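You operate a simulated robot arm through the tools that you are given. There is no shell and no other tool. Be economical: measure what you need, move in short steps, check, and stop when the job is done.

Carry out the task below with a simulated robot arm. There is one attempt and no reset: what you move stays moved.

TASK
Press the white button of the label box three times.
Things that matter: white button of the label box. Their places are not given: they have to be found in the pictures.

It is judged by the outcome, as a careful person would: the job done as asked, and still so three seconds after it is handed in. It fails if anything else is knocked over, pushed out of place, dropped, spilled or broken.

THE ROBOT
A 7-joint arm with a two-finger parallel gripper, fixed in place. Base frame: the origin is at the foot of the arm, x ahead of it, y to its left, z up. Units: cm, rad, N and s.
Its first joint turns from -1.152 to 1.152 rad. Payload 2.5 kg.
The TCP is the grasp point between the finger pads, 2.3 cm short of the fingertips. In the tool frame z runs along the fingers and y along their closing line. Largest opening 9.4 cm; finger width 3.8, thickness 1; the body of the gripper, 5.4 by 9.6 cm, starts 3.9 cm behind the TCP.
Orientation is that of the tool frame in the base frame, as [roll, pitch, yaw] about the fixed x, y, z axes, in that order (R = Rz(yaw) Ry(pitch) Rx(roll)). With the fingers straight down and closing along the base's y, the tool's x points along the base's -x, its y along +y and its z along -z.

THE INTERFACE
- The arm moves only by the tool arm_command. Its argument "moves" is a list of rows, each a list of 7 numbers: the shift along the base's x, y, z in cm, then the turn, a rotation vector about the base's x, y, z in rad, then the opening, from 0 (shut) to 1 (fully open). In form: [[dx, dy, dz, rx, ry, rz, fingers], ...]. A call has 1 to 20 rows; each row is the pose to reach, as a shift and turn from the pose commanded when the call began. A row lasts 0.2 s, in which the tool goes at most 5 cm and 0.15 rad; a call with a longer step from one row to the next is refused whole, and so is a gripper value outside its range. Where a pose cannot be reached the arm comes as near as it can. A force on the tool above 40 N (or 10 N above the force at the start of the call, whichever is more), or a blocked arm, ends the call early, and 0.2 s more pass. The fingers move at their own pace (about 10.8 cm/s each) and stop on an object; they squeeze with about 26 N. The grip force told is the motor's: it shows also when the fingers shut on nothing. Time passes only in rows, and 0.2 s behind the last, so rows that repeat a pose let the fingers close. The reply holds the time, the measured pose of the TCP, the force on the tool along the base axes, the opening and the grip force, in the units named above and with some noise.
- Cameras (640 x 400 px; columns grow to the right, rows downward): "scene" is fixed at [11.08, -40.61, 56.87]; the picture's right is [0.88, -0.48, 0.00], its down [-0.19, -0.35, -0.92] and it looks along [0.44, 0.81, -0.39] (base axes); focal length 326 px, centre (320, 200). "wrist" rides on the gripper at [-3.9, 0, -4.4] in the tool frame; the picture's right is [0.00, -1.00, 0.00], its down [0.97, 0.00, -0.24] and it looks along [0.24, 0.00, 0.97] (tool axes); focal length 218 px, centre (320, 200).
- snapshot(camera): a new picture of that camera. The clock stands still meanwhile.
- point_at(camera, pixels): for up to 12 pixels [column, row] of the newest picture of that camera ("zoom" is the newest enlarged one), the place [x, y, z] in the base frame of the surface seen there, good to about 0.2 cm, but the place of the scene camera against the robot may be out by one fixed shift of up to 1.2 cm in any direction. The clock stands still meanwhile.
- enlarge(camera, box): a new picture of the part [left, top, right, bottom] of that camera's present view, enlarged. The clock stands still meanwhile.
- job_done(): hands the job in; it is judged then, once.

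Go step by step. Measure first, check grasps and placings, and put right what went wrong. The budget is 60 turns and 30 pictures, counting those below and the enlarged ones. Unless the task says otherwise, let go and move clear before handing in, and close with one line.

The tools are called after "Call:" as name(argument=value, ...) on one line, values as JSON. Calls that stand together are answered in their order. arm_command: Moves the arm, as the interface text tells. Its arguments: {"type":"object","properties":{"moves":{"type":"array"}},"required":["moves"]} The other tools are called the same way: snapshot (camera) takes a picture; point_at (camera, pixels) gives the place of the surface under pixels of a picture; enlarge (camera, box) takes an enlarged picture of a part of a camera's view; job_done () hands the job in.

At the start:

```text
clock: 0.0
position: [40.88, -2.4, 39.9]
tcp_rot: [-3.141, 0.0, -3.141]
contact_force: [-0.3, 0.7, 0.4]
gripper_width: 9.42
grasp_force: 0.0
```

scene: 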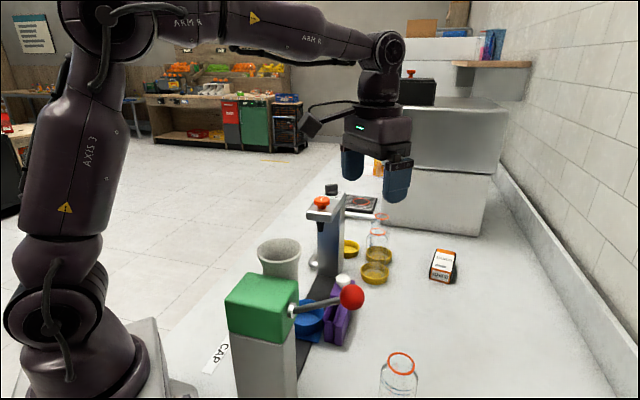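
wrist: 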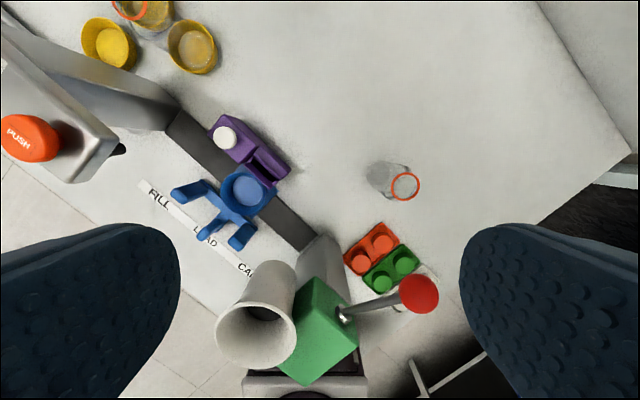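

The wrist picture shows a white button on a purple box at about (224,137), which is likely the label box. I'll enlarge both views to check.

Call:
enlarge(camera="wrist", box=[140, 80, 340, 260])

Call:
enlarge(camera="scene", box=[220, 170, 480, 360])

Call:
point_at(camera="wrist", pixels=[[224, 137], [240, 150], [215, 125], [265, 170], [285, 170], [245, 190], [224, 128], [234, 139], [90, 130], [60, 80], [200, 150]])

```text
2.22 times, centred on (240, 170) of wrist
```

zoom: 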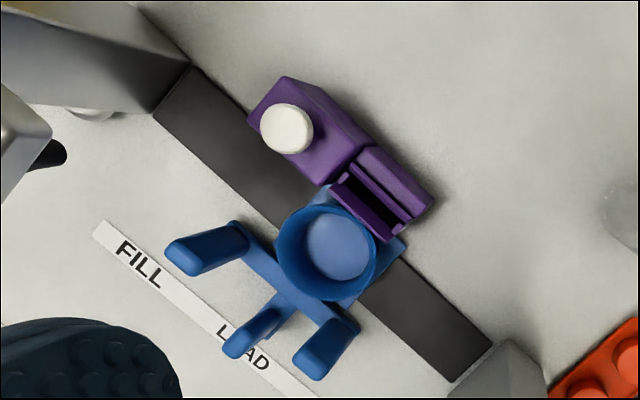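

```text
2.11 times, centred on (350, 265) of scene
```

zoom: 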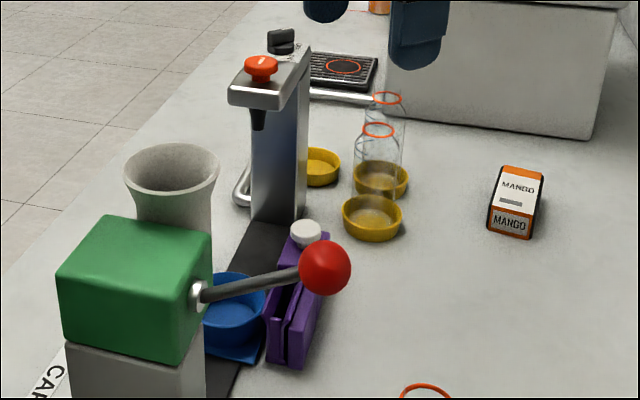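

```text
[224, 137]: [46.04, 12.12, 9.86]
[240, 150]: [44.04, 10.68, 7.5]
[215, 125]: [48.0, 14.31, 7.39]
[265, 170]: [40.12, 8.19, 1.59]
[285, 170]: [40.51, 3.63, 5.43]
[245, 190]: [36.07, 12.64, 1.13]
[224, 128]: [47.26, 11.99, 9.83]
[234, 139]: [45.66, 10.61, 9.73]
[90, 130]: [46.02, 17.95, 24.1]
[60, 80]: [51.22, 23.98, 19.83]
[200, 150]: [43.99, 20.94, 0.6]
```

Readings put the button near (46.3,12,9.9), yet the table near z≈0.6, though it's stated at 9.9. I'll cross-check heights with the scene camera.

Call:
point_at(camera="scene", pixels=[[344, 280], [400, 320], [345, 290], [440, 220], [321, 203], [335, 235], [352, 297], [375, 282], [300, 240]])

Call:
point_at(camera="wrist", pixels=[[320, 120], [400, 60], [30, 137], [115, 150], [224, 137], [150, 100], [405, 187], [110, 45], [192, 46], [450, 150]])

```text
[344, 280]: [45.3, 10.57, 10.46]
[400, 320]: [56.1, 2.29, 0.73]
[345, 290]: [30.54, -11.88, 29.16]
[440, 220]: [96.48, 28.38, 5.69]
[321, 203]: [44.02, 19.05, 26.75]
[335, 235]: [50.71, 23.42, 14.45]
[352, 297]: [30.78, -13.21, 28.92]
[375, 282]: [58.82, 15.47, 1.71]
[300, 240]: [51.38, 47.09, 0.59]
```

```text
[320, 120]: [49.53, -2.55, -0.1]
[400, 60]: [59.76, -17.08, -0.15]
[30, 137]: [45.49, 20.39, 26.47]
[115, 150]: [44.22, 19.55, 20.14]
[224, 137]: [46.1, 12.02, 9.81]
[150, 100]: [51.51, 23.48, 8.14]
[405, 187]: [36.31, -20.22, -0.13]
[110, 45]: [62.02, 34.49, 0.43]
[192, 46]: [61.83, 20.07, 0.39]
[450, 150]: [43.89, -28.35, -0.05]
```

Both cameras agree that the button top is at about (46.1,12,9.9) and the table is at z≈0, so the 9.9 figure doesn't match the table. The head with the orange PUSH button is close, so I'll measure its extents and its neighbours.

Call:
point_at(camera="wrist", pixels=[[118, 138], [112, 132], [76, 182], [85, 95], [120, 150], [175, 104], [168, 125], [255, 265], [290, 300], [312, 285], [320, 245], [215, 330]])

Call:
enlarge(camera="scene", box=[290, 180, 410, 300])

```text
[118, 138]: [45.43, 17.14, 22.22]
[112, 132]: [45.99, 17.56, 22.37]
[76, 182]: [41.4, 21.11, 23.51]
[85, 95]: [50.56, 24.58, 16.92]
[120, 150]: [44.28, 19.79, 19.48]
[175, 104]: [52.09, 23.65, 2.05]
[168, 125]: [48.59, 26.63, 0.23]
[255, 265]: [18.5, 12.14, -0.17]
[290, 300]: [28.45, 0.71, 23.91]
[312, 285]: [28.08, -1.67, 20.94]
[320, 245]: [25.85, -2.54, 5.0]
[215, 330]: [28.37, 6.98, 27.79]
```

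```text
3.33 times, centred on (350, 240) of scene
```

zoom: 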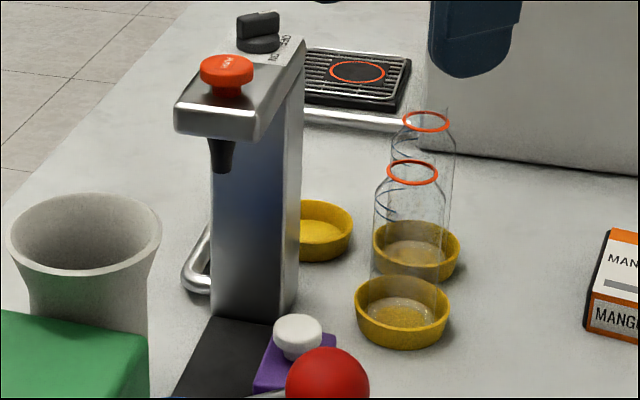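

The head's nearest corner is at about (45.5,17.1,22–24), only 5 cm from the button in y. I'll turn the gripper -90° so its narrow side faces the head, but first I'll check the dark thing hanging by the wrist at scene (310,125).

Call:
point_at(camera="scene", pixels=[[310, 125], [303, 122], [320, 115], [335, 103], [350, 103], [380, 125], [345, 110], [410, 130], [365, 85], [400, 85], [370, 60], [400, 50]])

Call:
enlarge(camera="scene", box=[290, 20, 450, 210])

```text
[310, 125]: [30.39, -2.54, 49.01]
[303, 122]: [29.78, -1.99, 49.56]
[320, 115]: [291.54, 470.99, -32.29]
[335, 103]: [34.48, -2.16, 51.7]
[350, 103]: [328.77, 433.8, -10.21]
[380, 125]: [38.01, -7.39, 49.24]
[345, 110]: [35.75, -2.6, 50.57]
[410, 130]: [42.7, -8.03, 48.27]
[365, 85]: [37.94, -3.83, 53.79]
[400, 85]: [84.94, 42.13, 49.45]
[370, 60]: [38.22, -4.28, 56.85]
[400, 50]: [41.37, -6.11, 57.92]
```

```text
2.11 times, centred on (370, 115) of scene
```

zoom: 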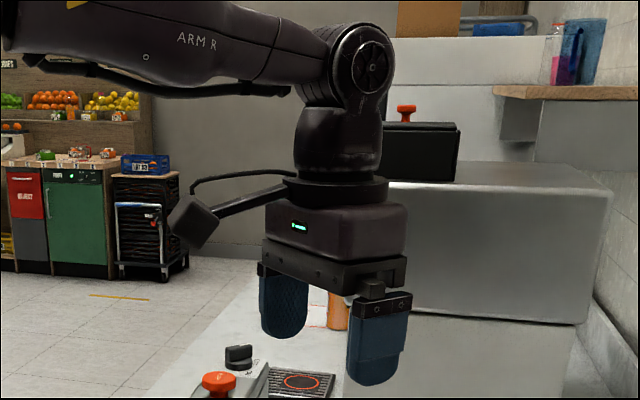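

A camera arm sticks out about 10 cm along tool +x, so I must turn +90° to put it on the -y side, away from the head. I'll move above the button at height with the turn and with the fingers shut.

Call:
arm_command(moves=[[0.5, 1.2, 0, 0, 0, 0.143, 0.5], [1, 2.4, 0, 0, 0, 0.286, 0], [1.5, 3.6, 0, 0, 0, 0.428, 0], [2, 4.8, 0, 0, 0, 0.571, 0], [2.5, 6, 0, 0, 0, 0.714, 0], [3, 7.2, 0, 0, 0, 0.857, 0], [3.5, 8.4, 0, 0, 0, 1.0, 0], [4, 9.8, 0, 0, 0, 1.142, 0], [4.5, 11.2, 0, 0, 0, 1.285, 0], [5, 12.6, 0, 0, 0, 1.428, 0], [5.3, 13.8, 0, 0, 0, 1.571, 0], [5.3, 13.8, 0, 0, 0, 1.571, 0]])

Call:
snapshot(camera="wrist")

Call:
snapshot(camera="scene")

```text
clock: 2.6
position: [46.31, 11.34, 40.07]
tcp_rot: [3.14, 0.0, -1.57]
contact_force: [0.0, -1.5, 0.6]
gripper_width: 0.0
grasp_force: 25.9
```

```text
23 pictures are left
```

wrist: 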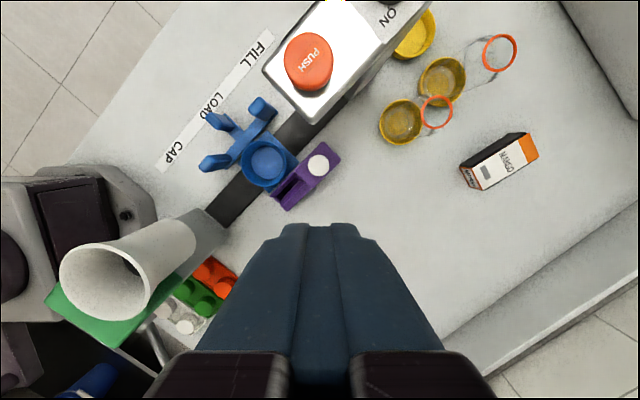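

```text
22 pictures are left
```

scene: 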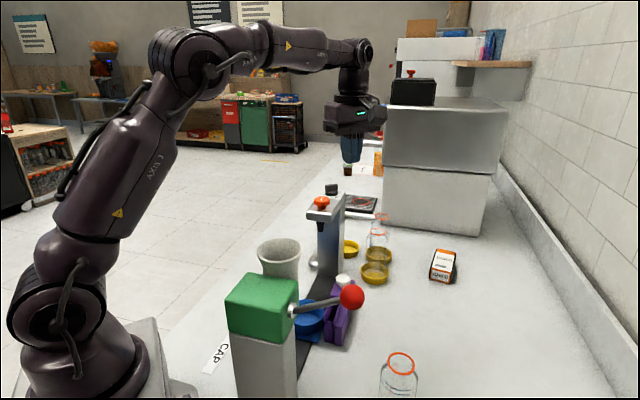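

The button shows at wrist (318,165), with the head to its upper left. I'll re-measure the button and the head corner from here.

Call:
point_at(camera="wrist", pixels=[[318, 165], [310, 165], [326, 165], [318, 158], [318, 172], [312, 122], [345, 92], [266, 72], [335, 150], [335, 105], [400, 130], [335, 172]])

Call:
enlarge(camera="wrist", box=[250, 60, 410, 240])

Call:
enlarge(camera="scene", box=[290, 30, 450, 210])

```text
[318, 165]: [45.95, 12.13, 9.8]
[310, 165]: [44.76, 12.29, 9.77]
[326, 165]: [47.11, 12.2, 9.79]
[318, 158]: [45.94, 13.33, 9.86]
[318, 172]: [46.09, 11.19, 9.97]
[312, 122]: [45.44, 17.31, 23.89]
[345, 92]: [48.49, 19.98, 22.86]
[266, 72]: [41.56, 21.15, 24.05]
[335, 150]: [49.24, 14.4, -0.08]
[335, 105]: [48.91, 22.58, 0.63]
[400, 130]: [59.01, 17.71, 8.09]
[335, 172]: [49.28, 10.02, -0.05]
```

```text
2.22 times, centred on (330, 150) of wrist
```

zoom: 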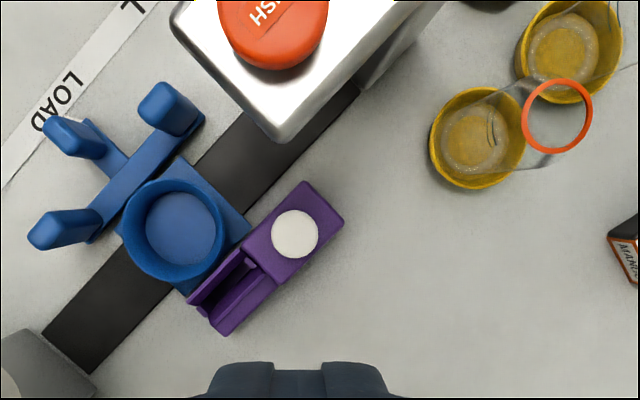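

```text
2.22 times, centred on (370, 120) of scene
```

zoom: 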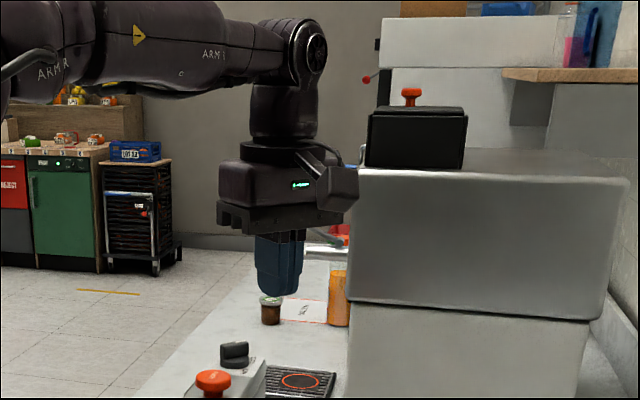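

The button is centred at (46.0,12.2,9.8) and the box is clear. The forearm will pass over the funnel when low, so I'll measure the elbow, wrist and funnel heights first.

Call:
snapshot(camera="scene")

Call:
point_at(camera="scene", pixels=[[40, 290], [185, 50], [365, 52], [235, 40], [300, 50], [240, 70], [320, 65], [280, 245], [262, 250], [260, 275], [120, 215], [352, 300]])

Call:
point_at(camera="wrist", pixels=[[62, 285], [100, 250], [145, 280], [180, 230], [100, 320]])

```text
19 pictures are left
```

scene: 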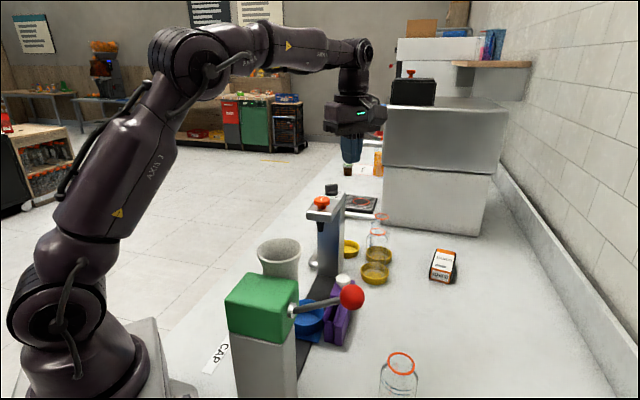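

```text
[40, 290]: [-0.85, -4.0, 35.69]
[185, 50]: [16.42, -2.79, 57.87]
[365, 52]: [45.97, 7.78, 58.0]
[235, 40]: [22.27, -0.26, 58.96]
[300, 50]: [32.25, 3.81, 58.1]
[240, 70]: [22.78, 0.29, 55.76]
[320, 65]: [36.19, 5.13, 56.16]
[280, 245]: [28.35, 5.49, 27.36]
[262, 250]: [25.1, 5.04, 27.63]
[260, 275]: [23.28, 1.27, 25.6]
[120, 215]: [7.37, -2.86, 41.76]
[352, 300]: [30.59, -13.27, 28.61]
```

```text
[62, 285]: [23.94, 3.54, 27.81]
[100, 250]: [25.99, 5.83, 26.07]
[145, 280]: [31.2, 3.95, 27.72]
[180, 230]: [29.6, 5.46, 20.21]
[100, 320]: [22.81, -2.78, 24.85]
```

The elbow will sit near z≈50, so the forearm clears the funnel (27.8). I'll descend straight to about 2 cm above the button.

Call:
arm_command(moves=[[-0.3, 0.2, -2.5, 0, 0, 0, 0], [-0.3, 0.2, -5, 0, 0, 0, 0], [-0.3, 0.2, -7.5, 0, 0, 0, 0], [-0.3, 0.2, -10, 0, 0, 0, 0], [-0.3, 0.2, -12.5, 0, 0, 0, 0], [-0.3, 0.2, -15, 0, 0, 0, 0], [-0.3, 0.2, -17.5, 0, 0, 0, 0], [-0.3, 0.2, -20, 0, 0, 0, 0], [-0.3, 0.2, -22, 0, 0, 0, 0], [-0.3, 0.2, -24, 0, 0, 0, 0], [-0.3, 0.2, -25.5, 0, 0, 0, 0], [-0.3, 0.2, -25.5, 0, 0, 0, 0]])

Call:
snapshot(camera="wrist")

Call:
enlarge(camera="scene", box=[260, 140, 440, 320])

```text
clock: 5.2
position: [45.96, 11.48, 14.53]
tcp_rot: [-3.142, 0.0, -1.572]
contact_force: [0.3, -0.3, 0.5]
gripper_width: 0.0
grasp_force: 26.2
```

```text
18 pictures are left
```

wrist: 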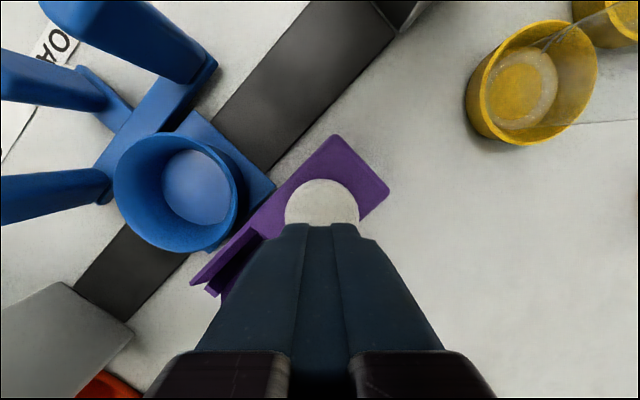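

```text
2.22 times, centred on (350, 230) of scene
```

zoom: 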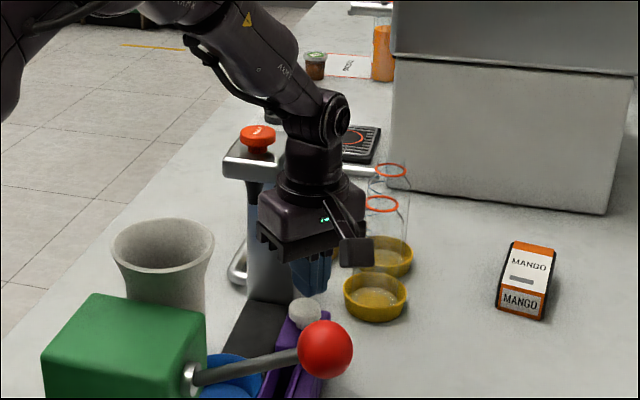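

All clear, with the tips about 2.4 cm above the button. I'll shift 0.4 cm in +y and feel downward in small steps.

Call:
arm_command(moves=[[0, 0.4, -1, 0, 0, 0, 0], [0, 0.4, -1.8, 0, 0, 0, 0], [0, 0.4, -2.1, 0, 0, 0, 0], [0, 0.4, -2.3, 0, 0, 0, 0], [0, 0.4, -2.4, 0, 0, 0, 0], [0, 0.4, -2.5, 0, 0, 0, 0], [0, 0.4, -2.6, 0, 0, 0, 0]])

Call:
enlarge(camera="wrist", box=[220, 120, 420, 260])

```text
clock: 6.8
position: [45.94, 11.93, 12.01]
tcp_rot: [3.14, 0.0, -1.571]
contact_force: [-1.6, -0.9, 1.3]
gripper_width: 0.0
grasp_force: 25.8
```

```text
2.86 times, centred on (320, 190) of wrist
```

zoom: 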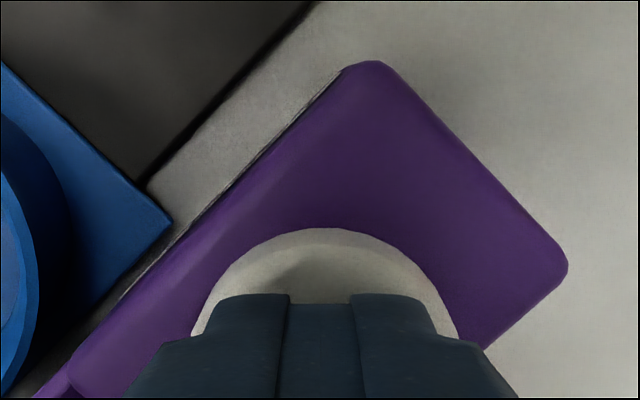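

The tips are about at the button top with almost no force. I'll continue down for the first press in small steps.

Call:
arm_command(moves=[[0, 0, -0.1, 0, 0, 0, 0], [0, 0, -0.2, 0, 0, 0, 0], [0, 0, -0.3, 0, 0, 0, 0]])

Call:
enlarge(camera="wrist", box=[220, 120, 420, 260])

```text
clock: 7.6
position: [46.08, 11.9, 11.73]
tcp_rot: [-3.14, -0.001, -1.572]
contact_force: [-0.9, -0.6, 3.3]
gripper_width: 0.0
grasp_force: 25.7
```

```text
2.86 times, centred on (320, 190) of wrist
```

zoom: 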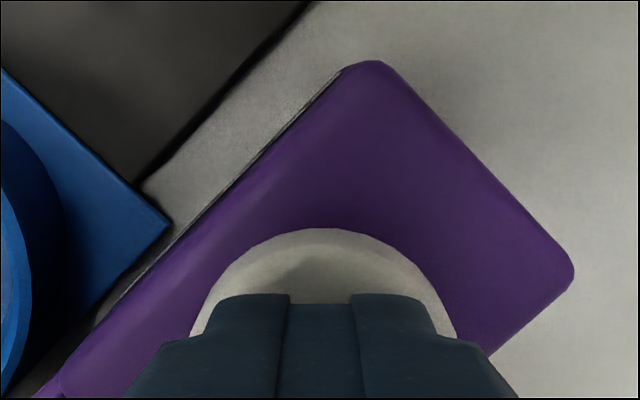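

The force is 3.3 N and the button is moving down with the tips like a spring. I'll go on to the bottom stop.

Call:
arm_command(moves=[[0, 0, -0.1, 0, 0, 0, 0], [0, 0, -0.2, 0, 0, 0, 0], [0, 0, -0.3, 0, 0, 0, 0]])

Call:
enlarge(camera="wrist", box=[220, 120, 420, 260])

```text
clock: 8.4
position: [46.04, 11.98, 11.36]
tcp_rot: [-3.14, -0.001, -1.573]
contact_force: [1.8, -1.4, 4.2]
gripper_width: 0.0
grasp_force: 26.4
```

```text
2.86 times, centred on (320, 190) of wrist
```

zoom: 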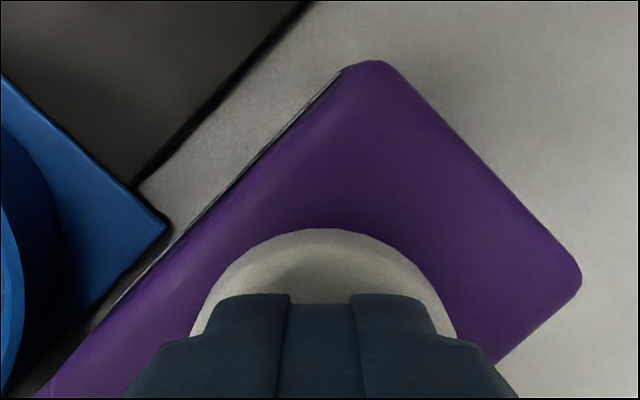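

The button is still sinking at 4.2 N, so I'll keep going to find the stop.

Call:
arm_command(moves=[[0, 0, -0.1, 0, 0, 0, 0], [0, 0, -0.2, 0, 0, 0, 0], [0, 0, -0.3, 0, 0, 0, 0]])

```text
clock: 9.2
position: [45.91, 11.79, 11.11]
tcp_rot: [-3.14, 0.001, -1.571]
contact_force: [-0.9, -0.9, 15.2]
gripper_width: 0.0
grasp_force: 25.3
```

The force jumped to 15 N at z≈11.1, so the button is at its stop after about 0.9 cm of travel: press one. I'll lift fully clear and look.

Call:
arm_command(moves=[[0, 0, 0.5, 0, 0, 0, 0], [0, 0, 1.2, 0, 0, 0, 0], [0, 0, 2.2, 0, 0, 0, 0], [0, 0, 2.5, 0, 0, 0, 0], [0, 0, 2.5, 0, 0, 0, 0]])

Call:
snapshot(camera="wrist")

Call:
enlarge(camera="scene", box=[260, 200, 420, 360])

```text
clock: 10.4
position: [45.88, 11.91, 13.63]
tcp_rot: [-3.141, -0.001, -1.571]
contact_force: [-0.2, 0.0, 0.0]
gripper_width: 0.01
grasp_force: 26.2
```

```text
13 pictures are left
```

wrist: 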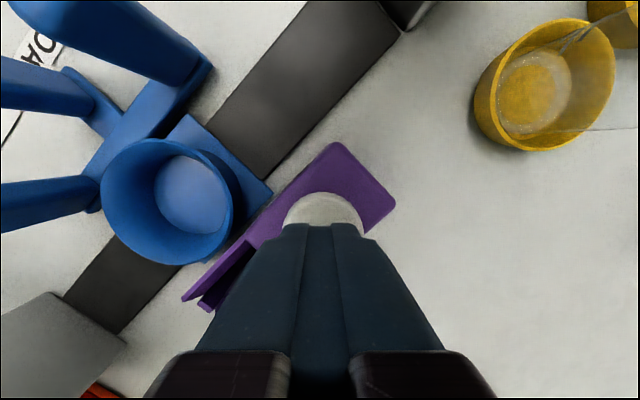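

```text
2.50 times, centred on (340, 280) of scene
```

zoom: 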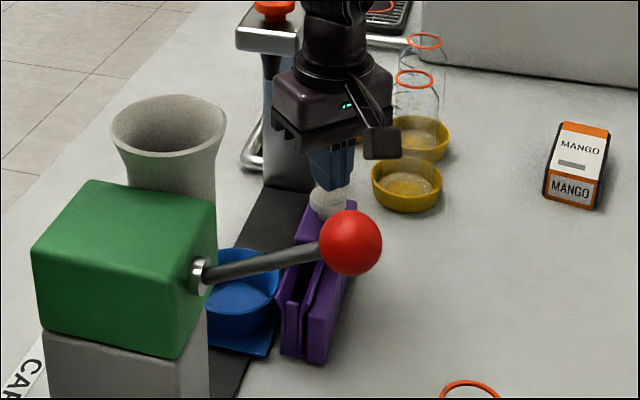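

The box hasn't moved. I'll check that the button has sprung back, at wrist (322,208).

Call:
point_at(camera="wrist", pixels=[[322, 208], [310, 212], [335, 212], [345, 165], [380, 195], [225, 275]])

```text
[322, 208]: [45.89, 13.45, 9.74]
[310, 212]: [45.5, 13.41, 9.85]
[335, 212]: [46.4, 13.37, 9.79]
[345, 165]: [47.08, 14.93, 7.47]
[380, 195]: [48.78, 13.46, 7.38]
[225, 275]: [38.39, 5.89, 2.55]
```

The button is back at z≈9.8. Press two: go down to the same depth, hold, and lift.

Call:
arm_command(moves=[[0, 0, -0.8, 0, 0, 0, 0], [0, 0, -1.4, 0, 0, 0, 0], [0, 0, -1.7, 0, 0, 0, 0], [0, 0, -2.0, 0, 0, 0, 0], [0, 0, -2.2, 0, 0, 0, 0], [0, 0, -2.3, 0, 0, 0, 0], [0, 0, -2.4, 0, 0, 0, 0], [0, 0, -2.5, 0, 0, 0, 0], [0, 0, -2.5, 0, 0, 0, 0]])

Call:
arm_command(moves=[[0, 0, 0.5, 0, 0, 0, 0], [0, 0, 1.2, 0, 0, 0, 0], [0, 0, 2.2, 0, 0, 0, 0], [0, 0, 2.5, 0, 0, 0, 0], [0, 0, 2.5, 0, 0, 0, 0]])

Call:
snapshot(camera="wrist")

Call:
point_at(camera="wrist", pixels=[[322, 208], [310, 212], [335, 212], [345, 165]])

```text
clock: 12.4
position: [45.91, 11.88, 11.17]
tcp_rot: [3.141, 0.0, -1.572]
contact_force: [-9.6, -2.5, 20.3]
gripper_width: 0.0
grasp_force: 26.5
```

```text
clock: 13.6
position: [45.9, 11.94, 13.37]
tcp_rot: [-3.142, 0.001, -1.571]
contact_force: [-0.3, 0.7, -0.7]
gripper_width: 0.0
grasp_force: 26.2
```

```text
11 pictures are left
```

wrist: 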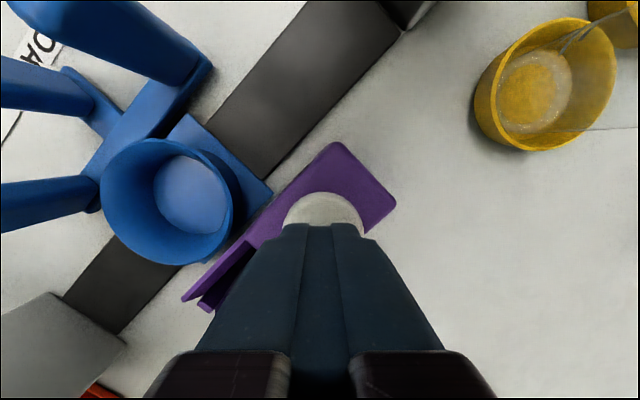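

```text
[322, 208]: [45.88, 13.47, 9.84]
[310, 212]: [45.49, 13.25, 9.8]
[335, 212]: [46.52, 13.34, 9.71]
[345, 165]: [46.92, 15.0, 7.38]
```

The second press bottomed at 20 N and the button has sprung back to 9.8, with nothing moved. Now press three, then lift well clear.

Call:
arm_command(moves=[[0, 0, -0.8, 0, 0, 0, 0], [0, 0, -1.4, 0, 0, 0, 0], [0, 0, -1.7, 0, 0, 0, 0], [0, 0, -2.0, 0, 0, 0, 0], [0, 0, -2.2, 0, 0, 0, 0], [0, 0, -2.3, 0, 0, 0, 0], [0, 0, -2.4, 0, 0, 0, 0], [0, 0, -2.5, 0, 0, 0, 0], [0, 0, -2.5, 0, 0, 0, 0]])

Call:
arm_command(moves=[[0, 0, 0.5, 0, 0, 0, 0], [0, 0, 1.2, 0, 0, 0, 0], [0, 0, 2.2, 0, 0, 0, 0], [0, 0, 4.5, 0, 0, 0, 0], [0, 0, 7, 0, 0, 0, 0], [0, 0, 9.5, 0, 0, 0, 0], [0, 0, 12, 0, 0, 0, 0], [0, 0, 14.5, 0, 0, 0, 0], [0, 0, 17, 0, 0, 0, 0], [0, 0, 19.5, 0, 0, 0, 0], [0, 0, 22, 0, 0, 0, 0], [0, 0, 22, 0, 0, 0, 0]])

Call:
snapshot(camera="wrist")

Call:
snapshot(camera="scene")

```text
clock: 15.6
position: [46.08, 11.83, 11.05]
tcp_rot: [3.14, -0.001, -1.574]
contact_force: [-10.0, -1.8, 20.0]
gripper_width: 0.0
grasp_force: 26.1
```

```text
clock: 18.2
position: [46.01, 11.92, 32.97]
tcp_rot: [-3.141, 0.001, -1.569]
contact_force: [-1.3, -0.4, 0.2]
gripper_width: 0.01
grasp_force: 25.6
```

```text
10 pictures are left
```

wrist: 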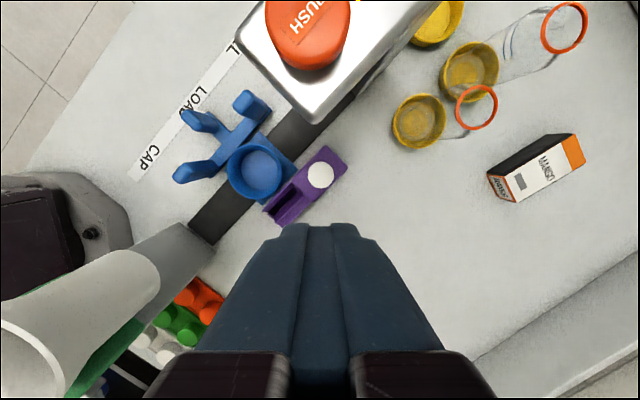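

```text
9 pictures are left
```

scene: 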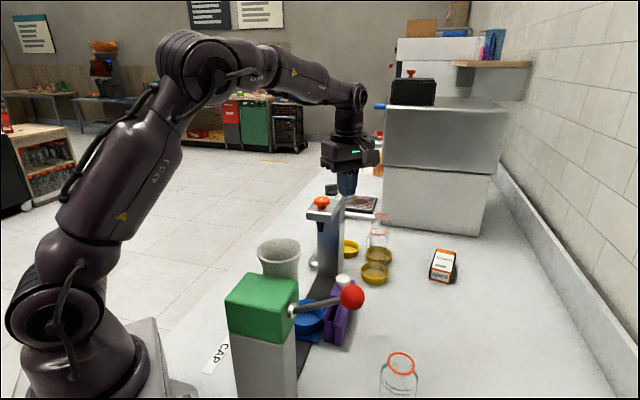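

All three presses hit the stop (15, 20 and 20 N), the arm is clear, and everything stands where it was, so I'm handing in.

Call:
job_done()

```text
The job is handed in.
```

I pressed the white button on the label box three times, each time down to its stop. Nothing else was moved, and the arm is clear.
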